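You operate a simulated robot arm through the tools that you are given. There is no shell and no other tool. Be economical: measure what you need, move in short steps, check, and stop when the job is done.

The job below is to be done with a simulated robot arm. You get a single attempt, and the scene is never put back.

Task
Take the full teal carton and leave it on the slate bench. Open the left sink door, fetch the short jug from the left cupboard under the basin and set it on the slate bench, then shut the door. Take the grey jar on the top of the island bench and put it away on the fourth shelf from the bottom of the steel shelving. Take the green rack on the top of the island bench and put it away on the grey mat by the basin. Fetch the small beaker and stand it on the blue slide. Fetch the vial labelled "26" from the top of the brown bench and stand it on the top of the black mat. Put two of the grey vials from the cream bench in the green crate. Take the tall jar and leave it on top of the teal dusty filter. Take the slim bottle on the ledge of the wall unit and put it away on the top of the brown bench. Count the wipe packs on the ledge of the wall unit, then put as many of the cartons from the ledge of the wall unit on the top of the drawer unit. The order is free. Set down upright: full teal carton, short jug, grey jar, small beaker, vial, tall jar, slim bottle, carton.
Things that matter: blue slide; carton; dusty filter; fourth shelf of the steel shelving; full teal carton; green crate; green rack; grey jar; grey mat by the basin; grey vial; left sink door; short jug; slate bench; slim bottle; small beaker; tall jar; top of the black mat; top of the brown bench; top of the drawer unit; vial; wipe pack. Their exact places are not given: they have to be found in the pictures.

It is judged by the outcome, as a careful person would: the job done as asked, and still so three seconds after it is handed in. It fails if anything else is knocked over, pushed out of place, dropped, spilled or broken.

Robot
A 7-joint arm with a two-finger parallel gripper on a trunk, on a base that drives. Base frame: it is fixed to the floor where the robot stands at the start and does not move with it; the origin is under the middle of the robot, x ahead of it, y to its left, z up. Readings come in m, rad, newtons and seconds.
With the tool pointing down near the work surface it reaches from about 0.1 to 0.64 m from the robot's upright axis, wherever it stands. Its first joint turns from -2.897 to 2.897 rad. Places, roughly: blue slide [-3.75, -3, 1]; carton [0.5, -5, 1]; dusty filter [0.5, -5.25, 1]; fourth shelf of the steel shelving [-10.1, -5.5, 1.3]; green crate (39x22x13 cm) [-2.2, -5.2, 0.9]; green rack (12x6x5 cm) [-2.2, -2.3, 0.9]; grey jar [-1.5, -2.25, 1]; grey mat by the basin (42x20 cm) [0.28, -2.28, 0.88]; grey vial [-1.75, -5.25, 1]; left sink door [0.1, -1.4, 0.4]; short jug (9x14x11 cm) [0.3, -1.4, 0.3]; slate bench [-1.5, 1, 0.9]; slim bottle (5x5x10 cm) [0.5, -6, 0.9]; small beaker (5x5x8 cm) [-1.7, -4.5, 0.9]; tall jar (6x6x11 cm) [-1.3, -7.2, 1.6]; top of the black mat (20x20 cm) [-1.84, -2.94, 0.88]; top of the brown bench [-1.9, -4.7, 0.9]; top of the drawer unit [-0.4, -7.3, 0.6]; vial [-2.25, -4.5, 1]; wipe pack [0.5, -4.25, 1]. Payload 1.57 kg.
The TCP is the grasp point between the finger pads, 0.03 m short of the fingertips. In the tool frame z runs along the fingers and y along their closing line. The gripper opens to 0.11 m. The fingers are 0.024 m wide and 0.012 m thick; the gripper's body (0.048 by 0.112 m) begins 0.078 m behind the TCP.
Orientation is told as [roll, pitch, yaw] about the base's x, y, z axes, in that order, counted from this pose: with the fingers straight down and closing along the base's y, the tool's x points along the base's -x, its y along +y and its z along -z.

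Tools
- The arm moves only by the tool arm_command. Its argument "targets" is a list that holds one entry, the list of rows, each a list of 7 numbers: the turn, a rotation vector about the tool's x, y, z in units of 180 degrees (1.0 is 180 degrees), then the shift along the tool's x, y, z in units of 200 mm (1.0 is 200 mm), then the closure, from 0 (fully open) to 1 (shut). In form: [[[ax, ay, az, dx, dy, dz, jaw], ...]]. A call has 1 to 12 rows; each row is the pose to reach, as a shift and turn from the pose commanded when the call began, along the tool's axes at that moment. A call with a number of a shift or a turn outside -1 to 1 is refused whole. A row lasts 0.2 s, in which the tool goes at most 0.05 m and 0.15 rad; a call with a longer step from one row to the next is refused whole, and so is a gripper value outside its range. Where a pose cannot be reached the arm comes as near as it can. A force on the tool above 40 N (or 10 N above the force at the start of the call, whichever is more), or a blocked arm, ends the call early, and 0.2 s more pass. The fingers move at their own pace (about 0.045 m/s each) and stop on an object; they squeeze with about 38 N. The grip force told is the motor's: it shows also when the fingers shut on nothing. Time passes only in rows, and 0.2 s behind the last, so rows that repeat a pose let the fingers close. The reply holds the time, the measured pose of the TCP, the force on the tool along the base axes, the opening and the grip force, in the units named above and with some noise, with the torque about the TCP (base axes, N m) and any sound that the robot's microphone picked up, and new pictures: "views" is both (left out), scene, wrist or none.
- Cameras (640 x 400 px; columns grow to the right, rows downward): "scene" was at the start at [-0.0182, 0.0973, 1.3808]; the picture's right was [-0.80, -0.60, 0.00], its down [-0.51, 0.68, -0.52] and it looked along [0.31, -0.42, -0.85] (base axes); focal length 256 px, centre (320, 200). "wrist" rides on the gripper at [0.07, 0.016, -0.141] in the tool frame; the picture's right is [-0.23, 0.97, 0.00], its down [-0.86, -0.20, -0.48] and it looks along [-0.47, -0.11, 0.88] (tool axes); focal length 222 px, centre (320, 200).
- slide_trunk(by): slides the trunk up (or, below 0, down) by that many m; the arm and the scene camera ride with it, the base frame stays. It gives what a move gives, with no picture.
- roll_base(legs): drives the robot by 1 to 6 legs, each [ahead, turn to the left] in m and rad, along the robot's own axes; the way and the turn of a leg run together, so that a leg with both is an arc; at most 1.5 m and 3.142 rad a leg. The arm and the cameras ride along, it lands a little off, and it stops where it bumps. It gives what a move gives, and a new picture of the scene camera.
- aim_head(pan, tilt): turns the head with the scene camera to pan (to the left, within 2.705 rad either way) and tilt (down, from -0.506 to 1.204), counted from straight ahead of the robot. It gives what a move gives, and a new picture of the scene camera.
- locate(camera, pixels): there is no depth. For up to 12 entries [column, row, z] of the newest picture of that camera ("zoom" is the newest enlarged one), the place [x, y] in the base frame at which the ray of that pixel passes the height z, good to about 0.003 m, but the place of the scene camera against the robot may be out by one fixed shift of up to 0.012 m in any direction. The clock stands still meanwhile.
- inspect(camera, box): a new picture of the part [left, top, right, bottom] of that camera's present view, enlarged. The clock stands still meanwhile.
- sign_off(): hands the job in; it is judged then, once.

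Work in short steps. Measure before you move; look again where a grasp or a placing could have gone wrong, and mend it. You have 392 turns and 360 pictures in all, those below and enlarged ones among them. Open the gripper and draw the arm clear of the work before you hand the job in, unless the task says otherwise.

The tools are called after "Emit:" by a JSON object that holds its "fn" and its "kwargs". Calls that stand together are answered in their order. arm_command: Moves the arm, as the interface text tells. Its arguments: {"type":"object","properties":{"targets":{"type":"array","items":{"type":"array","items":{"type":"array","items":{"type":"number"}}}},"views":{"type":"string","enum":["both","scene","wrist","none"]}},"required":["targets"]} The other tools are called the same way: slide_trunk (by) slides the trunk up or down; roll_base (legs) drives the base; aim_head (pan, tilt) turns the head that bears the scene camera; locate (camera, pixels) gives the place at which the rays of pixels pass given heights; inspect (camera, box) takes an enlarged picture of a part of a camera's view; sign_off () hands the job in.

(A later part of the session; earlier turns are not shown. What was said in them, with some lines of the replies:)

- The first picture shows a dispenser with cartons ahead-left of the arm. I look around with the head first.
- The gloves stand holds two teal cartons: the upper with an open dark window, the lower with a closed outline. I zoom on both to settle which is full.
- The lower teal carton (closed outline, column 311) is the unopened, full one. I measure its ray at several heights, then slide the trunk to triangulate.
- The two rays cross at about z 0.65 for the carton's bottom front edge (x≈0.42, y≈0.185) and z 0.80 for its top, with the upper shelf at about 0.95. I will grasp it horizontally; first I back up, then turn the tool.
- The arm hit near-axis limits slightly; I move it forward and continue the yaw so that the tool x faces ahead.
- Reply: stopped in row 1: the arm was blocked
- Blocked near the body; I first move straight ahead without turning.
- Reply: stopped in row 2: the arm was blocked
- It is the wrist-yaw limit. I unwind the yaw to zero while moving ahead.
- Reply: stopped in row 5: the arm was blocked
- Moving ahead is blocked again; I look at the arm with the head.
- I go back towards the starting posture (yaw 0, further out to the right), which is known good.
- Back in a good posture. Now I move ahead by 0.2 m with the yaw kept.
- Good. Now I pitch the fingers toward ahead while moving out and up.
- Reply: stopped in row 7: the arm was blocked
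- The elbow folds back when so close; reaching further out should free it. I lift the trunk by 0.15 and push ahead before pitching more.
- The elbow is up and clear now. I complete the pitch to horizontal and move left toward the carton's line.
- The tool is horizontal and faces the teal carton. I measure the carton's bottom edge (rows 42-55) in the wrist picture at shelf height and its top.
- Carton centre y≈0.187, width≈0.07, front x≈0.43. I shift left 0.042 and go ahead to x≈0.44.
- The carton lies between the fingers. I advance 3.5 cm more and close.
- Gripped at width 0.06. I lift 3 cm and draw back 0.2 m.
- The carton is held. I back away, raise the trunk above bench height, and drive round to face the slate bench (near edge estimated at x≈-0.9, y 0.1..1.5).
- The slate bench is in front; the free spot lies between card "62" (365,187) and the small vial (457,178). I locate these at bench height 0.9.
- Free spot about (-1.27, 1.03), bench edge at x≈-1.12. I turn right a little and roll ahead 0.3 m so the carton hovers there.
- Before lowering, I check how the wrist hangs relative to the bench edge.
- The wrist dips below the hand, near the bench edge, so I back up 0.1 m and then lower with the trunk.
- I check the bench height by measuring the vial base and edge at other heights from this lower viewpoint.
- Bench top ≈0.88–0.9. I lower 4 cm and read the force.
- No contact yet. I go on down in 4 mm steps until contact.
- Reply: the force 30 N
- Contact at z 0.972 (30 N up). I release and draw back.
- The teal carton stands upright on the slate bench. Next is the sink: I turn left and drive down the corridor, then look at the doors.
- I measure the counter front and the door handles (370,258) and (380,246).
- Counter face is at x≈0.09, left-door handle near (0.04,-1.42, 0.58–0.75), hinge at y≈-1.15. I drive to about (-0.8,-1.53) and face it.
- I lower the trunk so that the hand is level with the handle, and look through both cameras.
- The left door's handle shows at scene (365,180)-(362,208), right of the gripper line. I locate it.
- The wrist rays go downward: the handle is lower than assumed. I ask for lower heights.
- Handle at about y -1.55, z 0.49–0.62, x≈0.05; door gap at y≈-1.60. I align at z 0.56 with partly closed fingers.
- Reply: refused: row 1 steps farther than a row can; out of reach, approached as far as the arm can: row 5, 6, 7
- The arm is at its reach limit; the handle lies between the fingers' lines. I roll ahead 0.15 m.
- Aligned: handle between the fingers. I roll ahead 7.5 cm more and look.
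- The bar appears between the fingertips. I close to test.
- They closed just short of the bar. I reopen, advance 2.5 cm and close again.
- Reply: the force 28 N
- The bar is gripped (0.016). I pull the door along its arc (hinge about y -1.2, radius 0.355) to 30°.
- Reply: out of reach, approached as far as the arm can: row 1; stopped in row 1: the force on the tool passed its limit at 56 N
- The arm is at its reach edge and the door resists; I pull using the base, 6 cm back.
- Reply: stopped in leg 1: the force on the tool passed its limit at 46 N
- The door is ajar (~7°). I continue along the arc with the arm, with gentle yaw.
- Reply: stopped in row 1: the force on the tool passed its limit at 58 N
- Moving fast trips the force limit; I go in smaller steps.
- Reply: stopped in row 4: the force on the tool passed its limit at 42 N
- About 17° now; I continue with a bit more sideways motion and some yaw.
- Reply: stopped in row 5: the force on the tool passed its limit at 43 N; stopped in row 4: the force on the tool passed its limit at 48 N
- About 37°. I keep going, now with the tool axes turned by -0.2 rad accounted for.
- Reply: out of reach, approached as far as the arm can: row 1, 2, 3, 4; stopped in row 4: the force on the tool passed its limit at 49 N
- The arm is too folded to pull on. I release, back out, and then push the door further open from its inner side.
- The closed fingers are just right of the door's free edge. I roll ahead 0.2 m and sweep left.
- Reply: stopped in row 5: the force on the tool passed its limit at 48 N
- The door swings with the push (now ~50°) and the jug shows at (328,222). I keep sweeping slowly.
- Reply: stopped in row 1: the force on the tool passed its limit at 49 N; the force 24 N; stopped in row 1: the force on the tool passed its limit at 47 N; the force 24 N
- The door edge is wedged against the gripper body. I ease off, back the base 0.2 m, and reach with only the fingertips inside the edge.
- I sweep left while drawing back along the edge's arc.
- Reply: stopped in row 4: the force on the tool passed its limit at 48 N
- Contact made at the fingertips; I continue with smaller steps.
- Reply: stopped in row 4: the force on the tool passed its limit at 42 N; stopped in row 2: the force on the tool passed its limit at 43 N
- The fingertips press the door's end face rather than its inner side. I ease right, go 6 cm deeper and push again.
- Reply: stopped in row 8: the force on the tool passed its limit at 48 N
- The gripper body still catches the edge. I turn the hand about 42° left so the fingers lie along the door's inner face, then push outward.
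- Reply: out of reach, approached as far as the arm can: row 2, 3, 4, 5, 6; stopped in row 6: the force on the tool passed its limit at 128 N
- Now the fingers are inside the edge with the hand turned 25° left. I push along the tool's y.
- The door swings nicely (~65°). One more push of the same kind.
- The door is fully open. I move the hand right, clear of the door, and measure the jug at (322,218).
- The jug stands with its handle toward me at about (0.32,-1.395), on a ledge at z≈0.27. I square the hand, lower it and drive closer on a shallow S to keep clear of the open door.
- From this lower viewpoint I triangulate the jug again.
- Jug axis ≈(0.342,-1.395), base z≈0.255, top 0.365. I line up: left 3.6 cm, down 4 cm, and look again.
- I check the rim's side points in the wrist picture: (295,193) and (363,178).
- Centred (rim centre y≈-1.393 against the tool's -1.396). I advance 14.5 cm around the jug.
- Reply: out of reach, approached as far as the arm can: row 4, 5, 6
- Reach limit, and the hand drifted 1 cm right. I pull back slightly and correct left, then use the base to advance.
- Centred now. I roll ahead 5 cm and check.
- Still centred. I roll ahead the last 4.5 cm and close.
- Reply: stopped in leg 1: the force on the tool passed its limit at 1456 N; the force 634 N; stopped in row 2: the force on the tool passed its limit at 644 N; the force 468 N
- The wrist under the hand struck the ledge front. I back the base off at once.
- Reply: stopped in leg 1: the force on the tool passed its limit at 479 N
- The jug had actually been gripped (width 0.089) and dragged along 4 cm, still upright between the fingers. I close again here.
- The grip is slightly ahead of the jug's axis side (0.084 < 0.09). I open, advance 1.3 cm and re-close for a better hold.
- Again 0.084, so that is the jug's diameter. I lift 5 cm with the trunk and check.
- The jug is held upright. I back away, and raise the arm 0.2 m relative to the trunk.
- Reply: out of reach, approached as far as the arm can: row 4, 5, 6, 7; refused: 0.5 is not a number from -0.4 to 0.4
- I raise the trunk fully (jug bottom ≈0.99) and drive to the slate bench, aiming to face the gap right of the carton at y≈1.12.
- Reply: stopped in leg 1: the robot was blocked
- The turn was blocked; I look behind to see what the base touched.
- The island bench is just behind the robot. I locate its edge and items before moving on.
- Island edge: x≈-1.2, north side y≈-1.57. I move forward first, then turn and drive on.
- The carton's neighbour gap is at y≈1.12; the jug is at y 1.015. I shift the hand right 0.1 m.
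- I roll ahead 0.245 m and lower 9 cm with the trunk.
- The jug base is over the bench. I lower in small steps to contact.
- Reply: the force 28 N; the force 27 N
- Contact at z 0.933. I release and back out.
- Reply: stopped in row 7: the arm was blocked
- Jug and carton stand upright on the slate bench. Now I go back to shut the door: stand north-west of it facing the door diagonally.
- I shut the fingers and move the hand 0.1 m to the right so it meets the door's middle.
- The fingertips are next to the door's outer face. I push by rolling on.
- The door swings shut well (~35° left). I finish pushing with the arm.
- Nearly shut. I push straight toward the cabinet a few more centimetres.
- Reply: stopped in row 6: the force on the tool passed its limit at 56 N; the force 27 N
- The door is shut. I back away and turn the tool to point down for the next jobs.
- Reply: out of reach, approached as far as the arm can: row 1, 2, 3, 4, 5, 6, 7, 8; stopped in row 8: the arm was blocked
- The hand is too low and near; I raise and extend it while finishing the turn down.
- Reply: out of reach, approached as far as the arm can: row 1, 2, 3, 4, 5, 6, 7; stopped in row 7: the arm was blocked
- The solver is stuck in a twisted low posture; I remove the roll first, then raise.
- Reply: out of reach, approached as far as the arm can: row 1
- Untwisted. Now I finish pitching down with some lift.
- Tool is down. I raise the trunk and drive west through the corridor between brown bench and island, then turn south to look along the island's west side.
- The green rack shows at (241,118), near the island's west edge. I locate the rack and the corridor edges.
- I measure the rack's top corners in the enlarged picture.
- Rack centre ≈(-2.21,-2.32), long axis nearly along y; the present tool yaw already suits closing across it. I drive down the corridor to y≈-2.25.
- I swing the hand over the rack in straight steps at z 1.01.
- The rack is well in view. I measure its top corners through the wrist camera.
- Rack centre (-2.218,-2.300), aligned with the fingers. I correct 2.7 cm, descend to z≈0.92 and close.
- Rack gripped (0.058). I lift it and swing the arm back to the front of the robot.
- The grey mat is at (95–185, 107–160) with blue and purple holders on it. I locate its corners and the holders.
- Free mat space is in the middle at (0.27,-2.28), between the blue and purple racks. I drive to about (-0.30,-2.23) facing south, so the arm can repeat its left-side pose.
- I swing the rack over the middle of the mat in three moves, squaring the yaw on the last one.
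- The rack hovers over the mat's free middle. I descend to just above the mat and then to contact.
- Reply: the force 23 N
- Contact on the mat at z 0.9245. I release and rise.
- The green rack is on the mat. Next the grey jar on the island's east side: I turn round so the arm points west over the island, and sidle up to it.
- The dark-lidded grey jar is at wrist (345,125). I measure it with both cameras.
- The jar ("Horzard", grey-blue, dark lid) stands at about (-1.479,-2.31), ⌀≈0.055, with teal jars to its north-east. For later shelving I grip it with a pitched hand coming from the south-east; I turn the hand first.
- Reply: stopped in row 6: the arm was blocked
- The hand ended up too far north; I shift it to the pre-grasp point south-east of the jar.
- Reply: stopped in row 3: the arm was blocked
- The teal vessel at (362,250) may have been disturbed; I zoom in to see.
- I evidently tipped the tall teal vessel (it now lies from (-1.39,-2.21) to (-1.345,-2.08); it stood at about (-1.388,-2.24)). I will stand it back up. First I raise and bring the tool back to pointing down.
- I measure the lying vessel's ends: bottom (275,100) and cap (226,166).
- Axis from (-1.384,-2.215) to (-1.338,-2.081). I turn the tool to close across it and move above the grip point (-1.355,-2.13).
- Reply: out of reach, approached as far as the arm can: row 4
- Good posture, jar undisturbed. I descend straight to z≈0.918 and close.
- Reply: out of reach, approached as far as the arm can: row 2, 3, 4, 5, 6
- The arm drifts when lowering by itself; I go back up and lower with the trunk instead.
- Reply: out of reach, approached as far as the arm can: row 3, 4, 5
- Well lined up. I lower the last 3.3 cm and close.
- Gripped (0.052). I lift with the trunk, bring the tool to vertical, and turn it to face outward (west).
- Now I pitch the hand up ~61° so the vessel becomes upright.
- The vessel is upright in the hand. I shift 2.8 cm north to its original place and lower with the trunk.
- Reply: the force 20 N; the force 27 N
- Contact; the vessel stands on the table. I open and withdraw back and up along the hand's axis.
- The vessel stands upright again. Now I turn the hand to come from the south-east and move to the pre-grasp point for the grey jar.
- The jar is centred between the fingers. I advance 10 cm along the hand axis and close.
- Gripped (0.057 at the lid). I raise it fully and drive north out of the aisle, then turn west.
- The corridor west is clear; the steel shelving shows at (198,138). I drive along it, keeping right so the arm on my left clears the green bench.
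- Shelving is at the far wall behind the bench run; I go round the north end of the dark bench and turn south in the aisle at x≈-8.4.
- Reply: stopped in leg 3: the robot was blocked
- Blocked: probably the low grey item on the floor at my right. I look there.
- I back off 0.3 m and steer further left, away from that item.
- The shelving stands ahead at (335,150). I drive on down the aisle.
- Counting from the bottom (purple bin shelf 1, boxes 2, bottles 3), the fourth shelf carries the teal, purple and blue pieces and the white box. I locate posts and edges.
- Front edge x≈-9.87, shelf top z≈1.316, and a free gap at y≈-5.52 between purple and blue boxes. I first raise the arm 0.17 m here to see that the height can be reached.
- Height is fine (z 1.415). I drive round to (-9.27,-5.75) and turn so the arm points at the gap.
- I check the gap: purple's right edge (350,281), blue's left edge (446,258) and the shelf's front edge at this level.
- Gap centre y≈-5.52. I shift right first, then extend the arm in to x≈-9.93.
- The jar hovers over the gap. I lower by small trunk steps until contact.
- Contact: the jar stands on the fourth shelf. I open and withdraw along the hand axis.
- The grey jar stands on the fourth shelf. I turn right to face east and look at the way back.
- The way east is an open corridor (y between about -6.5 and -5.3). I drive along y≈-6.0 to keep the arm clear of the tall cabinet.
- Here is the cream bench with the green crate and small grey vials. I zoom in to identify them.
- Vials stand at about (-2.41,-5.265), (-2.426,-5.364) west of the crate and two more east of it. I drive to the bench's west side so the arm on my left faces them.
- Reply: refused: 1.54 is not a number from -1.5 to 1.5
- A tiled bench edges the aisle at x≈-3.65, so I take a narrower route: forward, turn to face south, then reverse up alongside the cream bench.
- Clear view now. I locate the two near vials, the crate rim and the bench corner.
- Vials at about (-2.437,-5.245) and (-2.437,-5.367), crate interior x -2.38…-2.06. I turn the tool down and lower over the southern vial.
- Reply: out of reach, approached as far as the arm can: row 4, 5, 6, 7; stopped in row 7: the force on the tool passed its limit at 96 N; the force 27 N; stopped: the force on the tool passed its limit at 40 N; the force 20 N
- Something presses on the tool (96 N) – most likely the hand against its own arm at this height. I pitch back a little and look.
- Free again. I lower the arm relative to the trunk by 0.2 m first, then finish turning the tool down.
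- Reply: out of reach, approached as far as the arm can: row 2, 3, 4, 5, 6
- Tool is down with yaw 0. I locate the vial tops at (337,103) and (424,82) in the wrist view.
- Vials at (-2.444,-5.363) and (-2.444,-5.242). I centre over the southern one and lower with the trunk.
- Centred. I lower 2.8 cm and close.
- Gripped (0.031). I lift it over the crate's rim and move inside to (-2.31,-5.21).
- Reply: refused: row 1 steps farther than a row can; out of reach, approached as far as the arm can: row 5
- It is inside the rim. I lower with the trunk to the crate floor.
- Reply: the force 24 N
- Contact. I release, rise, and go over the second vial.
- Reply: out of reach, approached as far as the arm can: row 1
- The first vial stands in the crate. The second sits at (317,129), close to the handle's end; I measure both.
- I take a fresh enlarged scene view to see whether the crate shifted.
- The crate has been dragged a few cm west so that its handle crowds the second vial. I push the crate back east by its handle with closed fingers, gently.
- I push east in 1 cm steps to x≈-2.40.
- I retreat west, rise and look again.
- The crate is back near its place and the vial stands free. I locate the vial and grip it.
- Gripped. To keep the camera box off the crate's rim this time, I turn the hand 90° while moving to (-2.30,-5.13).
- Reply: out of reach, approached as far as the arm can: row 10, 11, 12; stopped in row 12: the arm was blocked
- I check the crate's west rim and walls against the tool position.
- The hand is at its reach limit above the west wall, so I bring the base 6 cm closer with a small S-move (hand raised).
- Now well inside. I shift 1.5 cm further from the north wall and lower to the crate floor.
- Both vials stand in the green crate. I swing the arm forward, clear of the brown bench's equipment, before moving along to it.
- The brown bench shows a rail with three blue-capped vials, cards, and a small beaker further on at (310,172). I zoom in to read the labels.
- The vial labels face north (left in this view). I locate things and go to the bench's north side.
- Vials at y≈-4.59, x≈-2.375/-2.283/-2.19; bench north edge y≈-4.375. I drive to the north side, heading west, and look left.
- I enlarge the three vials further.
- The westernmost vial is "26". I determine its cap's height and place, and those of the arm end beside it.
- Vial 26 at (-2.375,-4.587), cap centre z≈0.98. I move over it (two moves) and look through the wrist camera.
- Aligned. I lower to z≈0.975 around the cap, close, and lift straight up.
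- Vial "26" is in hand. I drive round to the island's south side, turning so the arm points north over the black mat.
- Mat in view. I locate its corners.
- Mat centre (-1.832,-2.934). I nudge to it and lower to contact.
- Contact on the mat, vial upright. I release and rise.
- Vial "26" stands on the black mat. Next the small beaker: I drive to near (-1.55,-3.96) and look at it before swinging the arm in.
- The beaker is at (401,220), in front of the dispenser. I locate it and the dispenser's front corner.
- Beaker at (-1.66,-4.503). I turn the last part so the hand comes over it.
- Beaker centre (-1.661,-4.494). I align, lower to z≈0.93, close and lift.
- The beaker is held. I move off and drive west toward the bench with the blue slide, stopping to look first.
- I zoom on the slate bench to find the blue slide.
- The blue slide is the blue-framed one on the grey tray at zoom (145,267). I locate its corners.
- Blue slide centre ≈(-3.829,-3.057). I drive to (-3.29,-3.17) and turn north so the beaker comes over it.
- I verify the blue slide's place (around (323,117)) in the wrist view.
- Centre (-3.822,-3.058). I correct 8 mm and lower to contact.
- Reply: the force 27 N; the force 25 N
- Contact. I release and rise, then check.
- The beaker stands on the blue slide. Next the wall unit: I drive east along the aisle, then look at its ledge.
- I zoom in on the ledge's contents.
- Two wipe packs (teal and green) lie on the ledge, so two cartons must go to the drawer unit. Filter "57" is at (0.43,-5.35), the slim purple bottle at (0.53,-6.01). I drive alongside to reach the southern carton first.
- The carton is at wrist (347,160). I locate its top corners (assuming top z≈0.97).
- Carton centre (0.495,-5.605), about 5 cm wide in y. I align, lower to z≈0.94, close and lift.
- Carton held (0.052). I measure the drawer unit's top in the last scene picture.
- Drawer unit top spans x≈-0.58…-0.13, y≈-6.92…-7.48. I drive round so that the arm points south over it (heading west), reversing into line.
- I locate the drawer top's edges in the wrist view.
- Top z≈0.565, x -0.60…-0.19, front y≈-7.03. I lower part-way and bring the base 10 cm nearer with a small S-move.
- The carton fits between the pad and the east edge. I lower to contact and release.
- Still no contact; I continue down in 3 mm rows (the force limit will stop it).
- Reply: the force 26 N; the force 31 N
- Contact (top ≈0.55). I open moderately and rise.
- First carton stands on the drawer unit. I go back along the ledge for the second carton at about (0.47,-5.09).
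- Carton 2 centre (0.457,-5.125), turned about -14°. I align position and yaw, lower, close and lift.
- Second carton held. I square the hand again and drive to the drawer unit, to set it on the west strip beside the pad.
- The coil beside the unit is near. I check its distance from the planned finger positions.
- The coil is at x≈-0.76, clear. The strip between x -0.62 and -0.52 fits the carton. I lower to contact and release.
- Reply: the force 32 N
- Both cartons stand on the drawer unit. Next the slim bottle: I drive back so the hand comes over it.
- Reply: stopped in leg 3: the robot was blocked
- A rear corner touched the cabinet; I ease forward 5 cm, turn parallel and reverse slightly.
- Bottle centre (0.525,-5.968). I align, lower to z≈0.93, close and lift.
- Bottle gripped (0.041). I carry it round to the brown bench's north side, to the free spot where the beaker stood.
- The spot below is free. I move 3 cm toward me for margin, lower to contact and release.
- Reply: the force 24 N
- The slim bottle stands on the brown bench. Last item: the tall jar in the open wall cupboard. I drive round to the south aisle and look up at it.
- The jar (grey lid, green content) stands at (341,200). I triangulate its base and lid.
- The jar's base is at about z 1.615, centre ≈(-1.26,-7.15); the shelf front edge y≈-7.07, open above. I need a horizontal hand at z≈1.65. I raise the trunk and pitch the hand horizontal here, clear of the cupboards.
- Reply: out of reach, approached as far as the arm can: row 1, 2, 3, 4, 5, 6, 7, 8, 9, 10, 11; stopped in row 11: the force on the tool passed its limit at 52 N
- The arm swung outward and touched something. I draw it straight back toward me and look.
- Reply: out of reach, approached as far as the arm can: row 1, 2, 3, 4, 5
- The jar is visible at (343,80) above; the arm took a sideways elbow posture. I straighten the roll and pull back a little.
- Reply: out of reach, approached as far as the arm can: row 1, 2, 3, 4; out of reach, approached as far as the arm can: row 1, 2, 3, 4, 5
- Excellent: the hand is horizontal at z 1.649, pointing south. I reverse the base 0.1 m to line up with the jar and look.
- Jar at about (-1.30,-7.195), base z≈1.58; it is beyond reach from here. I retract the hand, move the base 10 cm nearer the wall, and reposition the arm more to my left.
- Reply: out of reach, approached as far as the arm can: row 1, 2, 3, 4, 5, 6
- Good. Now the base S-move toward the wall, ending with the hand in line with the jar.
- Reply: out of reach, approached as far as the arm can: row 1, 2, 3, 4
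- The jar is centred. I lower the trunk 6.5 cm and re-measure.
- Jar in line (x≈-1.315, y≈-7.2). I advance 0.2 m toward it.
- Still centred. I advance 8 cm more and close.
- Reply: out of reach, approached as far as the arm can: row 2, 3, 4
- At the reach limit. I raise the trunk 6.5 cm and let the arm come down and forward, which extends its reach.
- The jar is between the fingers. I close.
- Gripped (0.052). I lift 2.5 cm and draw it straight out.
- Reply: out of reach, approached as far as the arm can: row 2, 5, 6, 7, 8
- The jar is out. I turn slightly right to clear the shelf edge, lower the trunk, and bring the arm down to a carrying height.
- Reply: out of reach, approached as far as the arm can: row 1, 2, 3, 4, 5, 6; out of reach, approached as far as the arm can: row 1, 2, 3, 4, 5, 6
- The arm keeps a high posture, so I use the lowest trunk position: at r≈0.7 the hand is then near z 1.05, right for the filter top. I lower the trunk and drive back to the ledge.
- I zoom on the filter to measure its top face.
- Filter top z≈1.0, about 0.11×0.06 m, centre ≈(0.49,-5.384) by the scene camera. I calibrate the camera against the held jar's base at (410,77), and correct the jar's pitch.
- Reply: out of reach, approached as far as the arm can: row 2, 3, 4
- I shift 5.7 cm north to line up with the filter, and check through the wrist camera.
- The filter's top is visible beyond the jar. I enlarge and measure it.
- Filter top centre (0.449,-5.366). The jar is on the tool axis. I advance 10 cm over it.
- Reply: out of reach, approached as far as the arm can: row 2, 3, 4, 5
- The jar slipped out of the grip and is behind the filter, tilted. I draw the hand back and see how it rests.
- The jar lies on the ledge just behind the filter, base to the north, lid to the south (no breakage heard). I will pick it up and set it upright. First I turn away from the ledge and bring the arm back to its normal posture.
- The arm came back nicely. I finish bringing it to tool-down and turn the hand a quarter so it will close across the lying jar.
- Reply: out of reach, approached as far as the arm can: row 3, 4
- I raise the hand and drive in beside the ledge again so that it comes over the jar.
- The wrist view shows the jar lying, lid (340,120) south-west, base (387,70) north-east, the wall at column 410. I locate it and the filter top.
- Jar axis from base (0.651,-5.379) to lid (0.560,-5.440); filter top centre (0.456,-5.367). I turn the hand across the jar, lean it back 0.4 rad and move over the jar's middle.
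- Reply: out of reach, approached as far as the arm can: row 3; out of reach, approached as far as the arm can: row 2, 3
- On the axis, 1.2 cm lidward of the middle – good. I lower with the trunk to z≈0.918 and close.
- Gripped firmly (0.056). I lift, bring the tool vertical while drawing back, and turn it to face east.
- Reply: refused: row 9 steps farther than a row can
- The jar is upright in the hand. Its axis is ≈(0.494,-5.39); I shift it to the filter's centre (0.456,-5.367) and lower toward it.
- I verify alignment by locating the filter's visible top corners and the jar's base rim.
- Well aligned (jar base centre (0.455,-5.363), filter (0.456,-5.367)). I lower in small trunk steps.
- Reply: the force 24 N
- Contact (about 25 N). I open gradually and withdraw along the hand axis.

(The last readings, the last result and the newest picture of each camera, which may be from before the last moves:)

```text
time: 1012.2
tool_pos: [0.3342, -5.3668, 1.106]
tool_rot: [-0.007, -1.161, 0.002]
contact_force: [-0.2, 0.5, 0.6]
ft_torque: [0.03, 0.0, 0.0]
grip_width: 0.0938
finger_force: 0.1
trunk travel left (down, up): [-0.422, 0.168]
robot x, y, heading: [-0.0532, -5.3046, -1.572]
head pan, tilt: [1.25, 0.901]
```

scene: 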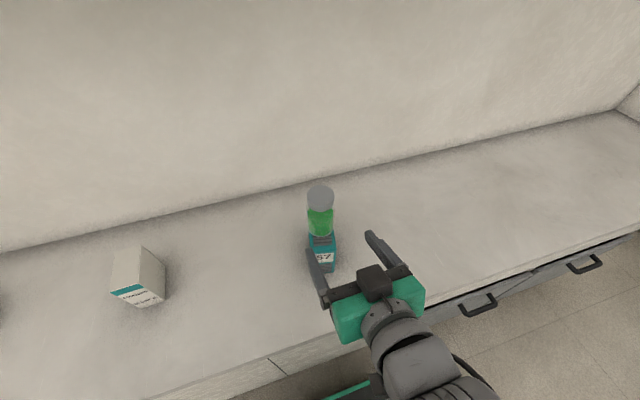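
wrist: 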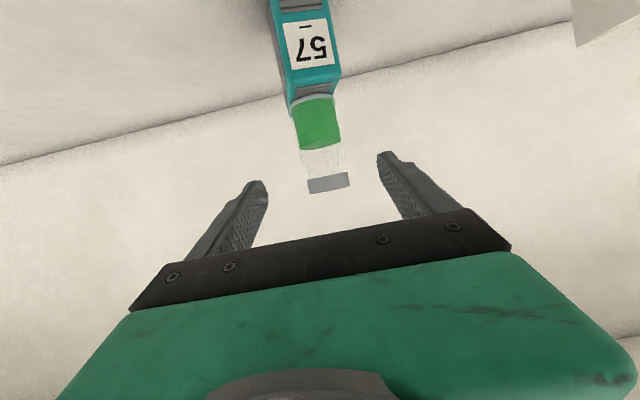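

The tall jar stands upright on the filter. I draw the arm further clear and take a last look.

Emit:
{"fn": "arm_command", "kwargs": {"targets": [[[0, 0, 0, 0, 0, -0.1, 0.15], [0, 0, 0, 0, 0, -0.2, 0.1], [0, 0, 0, 0, 0, -0.3, 0]]], "views": "none"}}

Emit:
{"fn": "roll_base", "kwargs": {"legs": [[0.4, 0]]}}

Emit:
{"fn": "aim_head", "kwargs": {"pan": 1.9, "tilt": 0.5}}

```text
time: 1013.0
tool_pos: [0.2793, -5.3666, 1.1302]
tool_rot: [-0.005, -1.162, 0.004]
contact_force: [-0.1, -0.6, 0.5]
ft_torque: [-0.03, -0.01, -0.01]
grip_width: 0.1099
finger_force: 0.1
trunk travel left (down, up): [-0.422, 0.168]
robot x, y, heading: [-0.0585, -5.3073, -1.569]
head pan, tilt: [1.25, 0.901]
```

```text
time: 1015.5
tool_pos: [0.2785, -5.7717, 1.1308]
tool_rot: [-0.008, -1.162, 0.003]
contact_force: [-0.4, -0.1, -0.4]
ft_torque: [-0.01, 0.01, -0.02]
grip_width: 0.11
finger_force: 0.0
trunk travel left (down, up): [-0.422, 0.168]
robot x, y, heading: [-0.0554, -5.7123, -1.574]
head pan, tilt: [1.25, 0.901]
```

scene: 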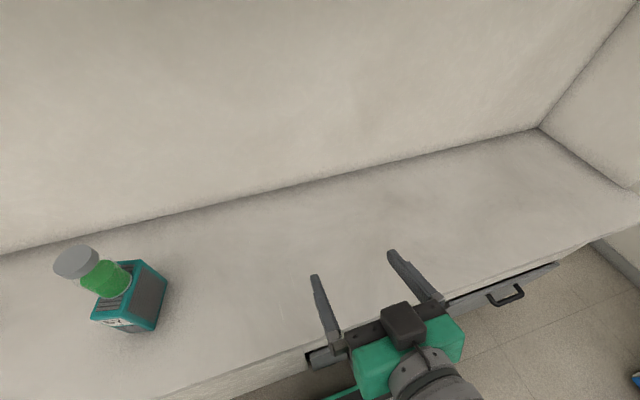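

```text
time: 1016.6
tool_pos: [0.2792, -5.7717, 1.1311]
tool_rot: [-0.007, -1.162, 0.001]
contact_force: [-0.5, 0.1, -0.5]
ft_torque: [0.01, -0.01, 0.04]
grip_width: 0.1101
finger_force: 0.2
trunk travel left (down, up): [-0.422, 0.168]
robot x, y, heading: [-0.0576, -5.7091, -1.572]
head pan, tilt: [1.901, 0.499]
```

scene: 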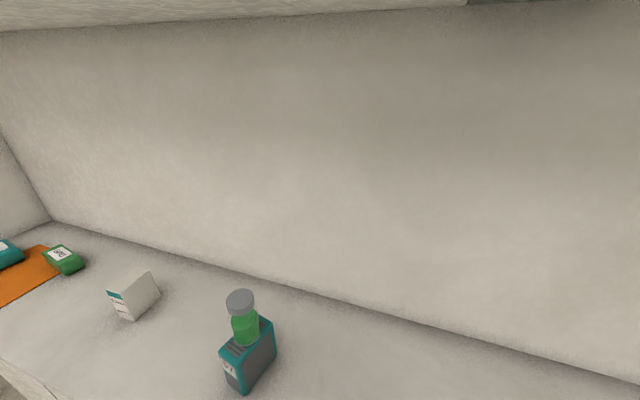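

The tall jar stands upright and steady on the filter, the gripper is open and the arm is clear, so I hand the job in.

Emit:
{"fn": "sign_off", "kwargs": {}}

```text
The job is handed in.
```

I've handed the job in with all ten tasks done, but four things went wrong along the way.

- **Teal vessel on the island bench:** I tipped it over while reaching for the grey jar, then stood it back up at about its original spot.
- **Tall jar:** it slipped from the grip onto the ledge behind the filter. I picked it up and set it upright on top of the filter; I heard no breakage but did not check closely for damage.
- **Green crate:** it got dragged west when I put the first vial in. I pushed it back, and it now sits perhaps 3 cm east of where it started.
- **Floor item near the white cylinder in the west part of the room:** the base bumped something there that I couldn't see. I did not check whether it moved.

The teal carton stands upright on the slate bench, but one bottom corner overhangs the front edge by about 1 cm. I counted two wipe packs on the ledge, so I put two cartons on the drawer unit.
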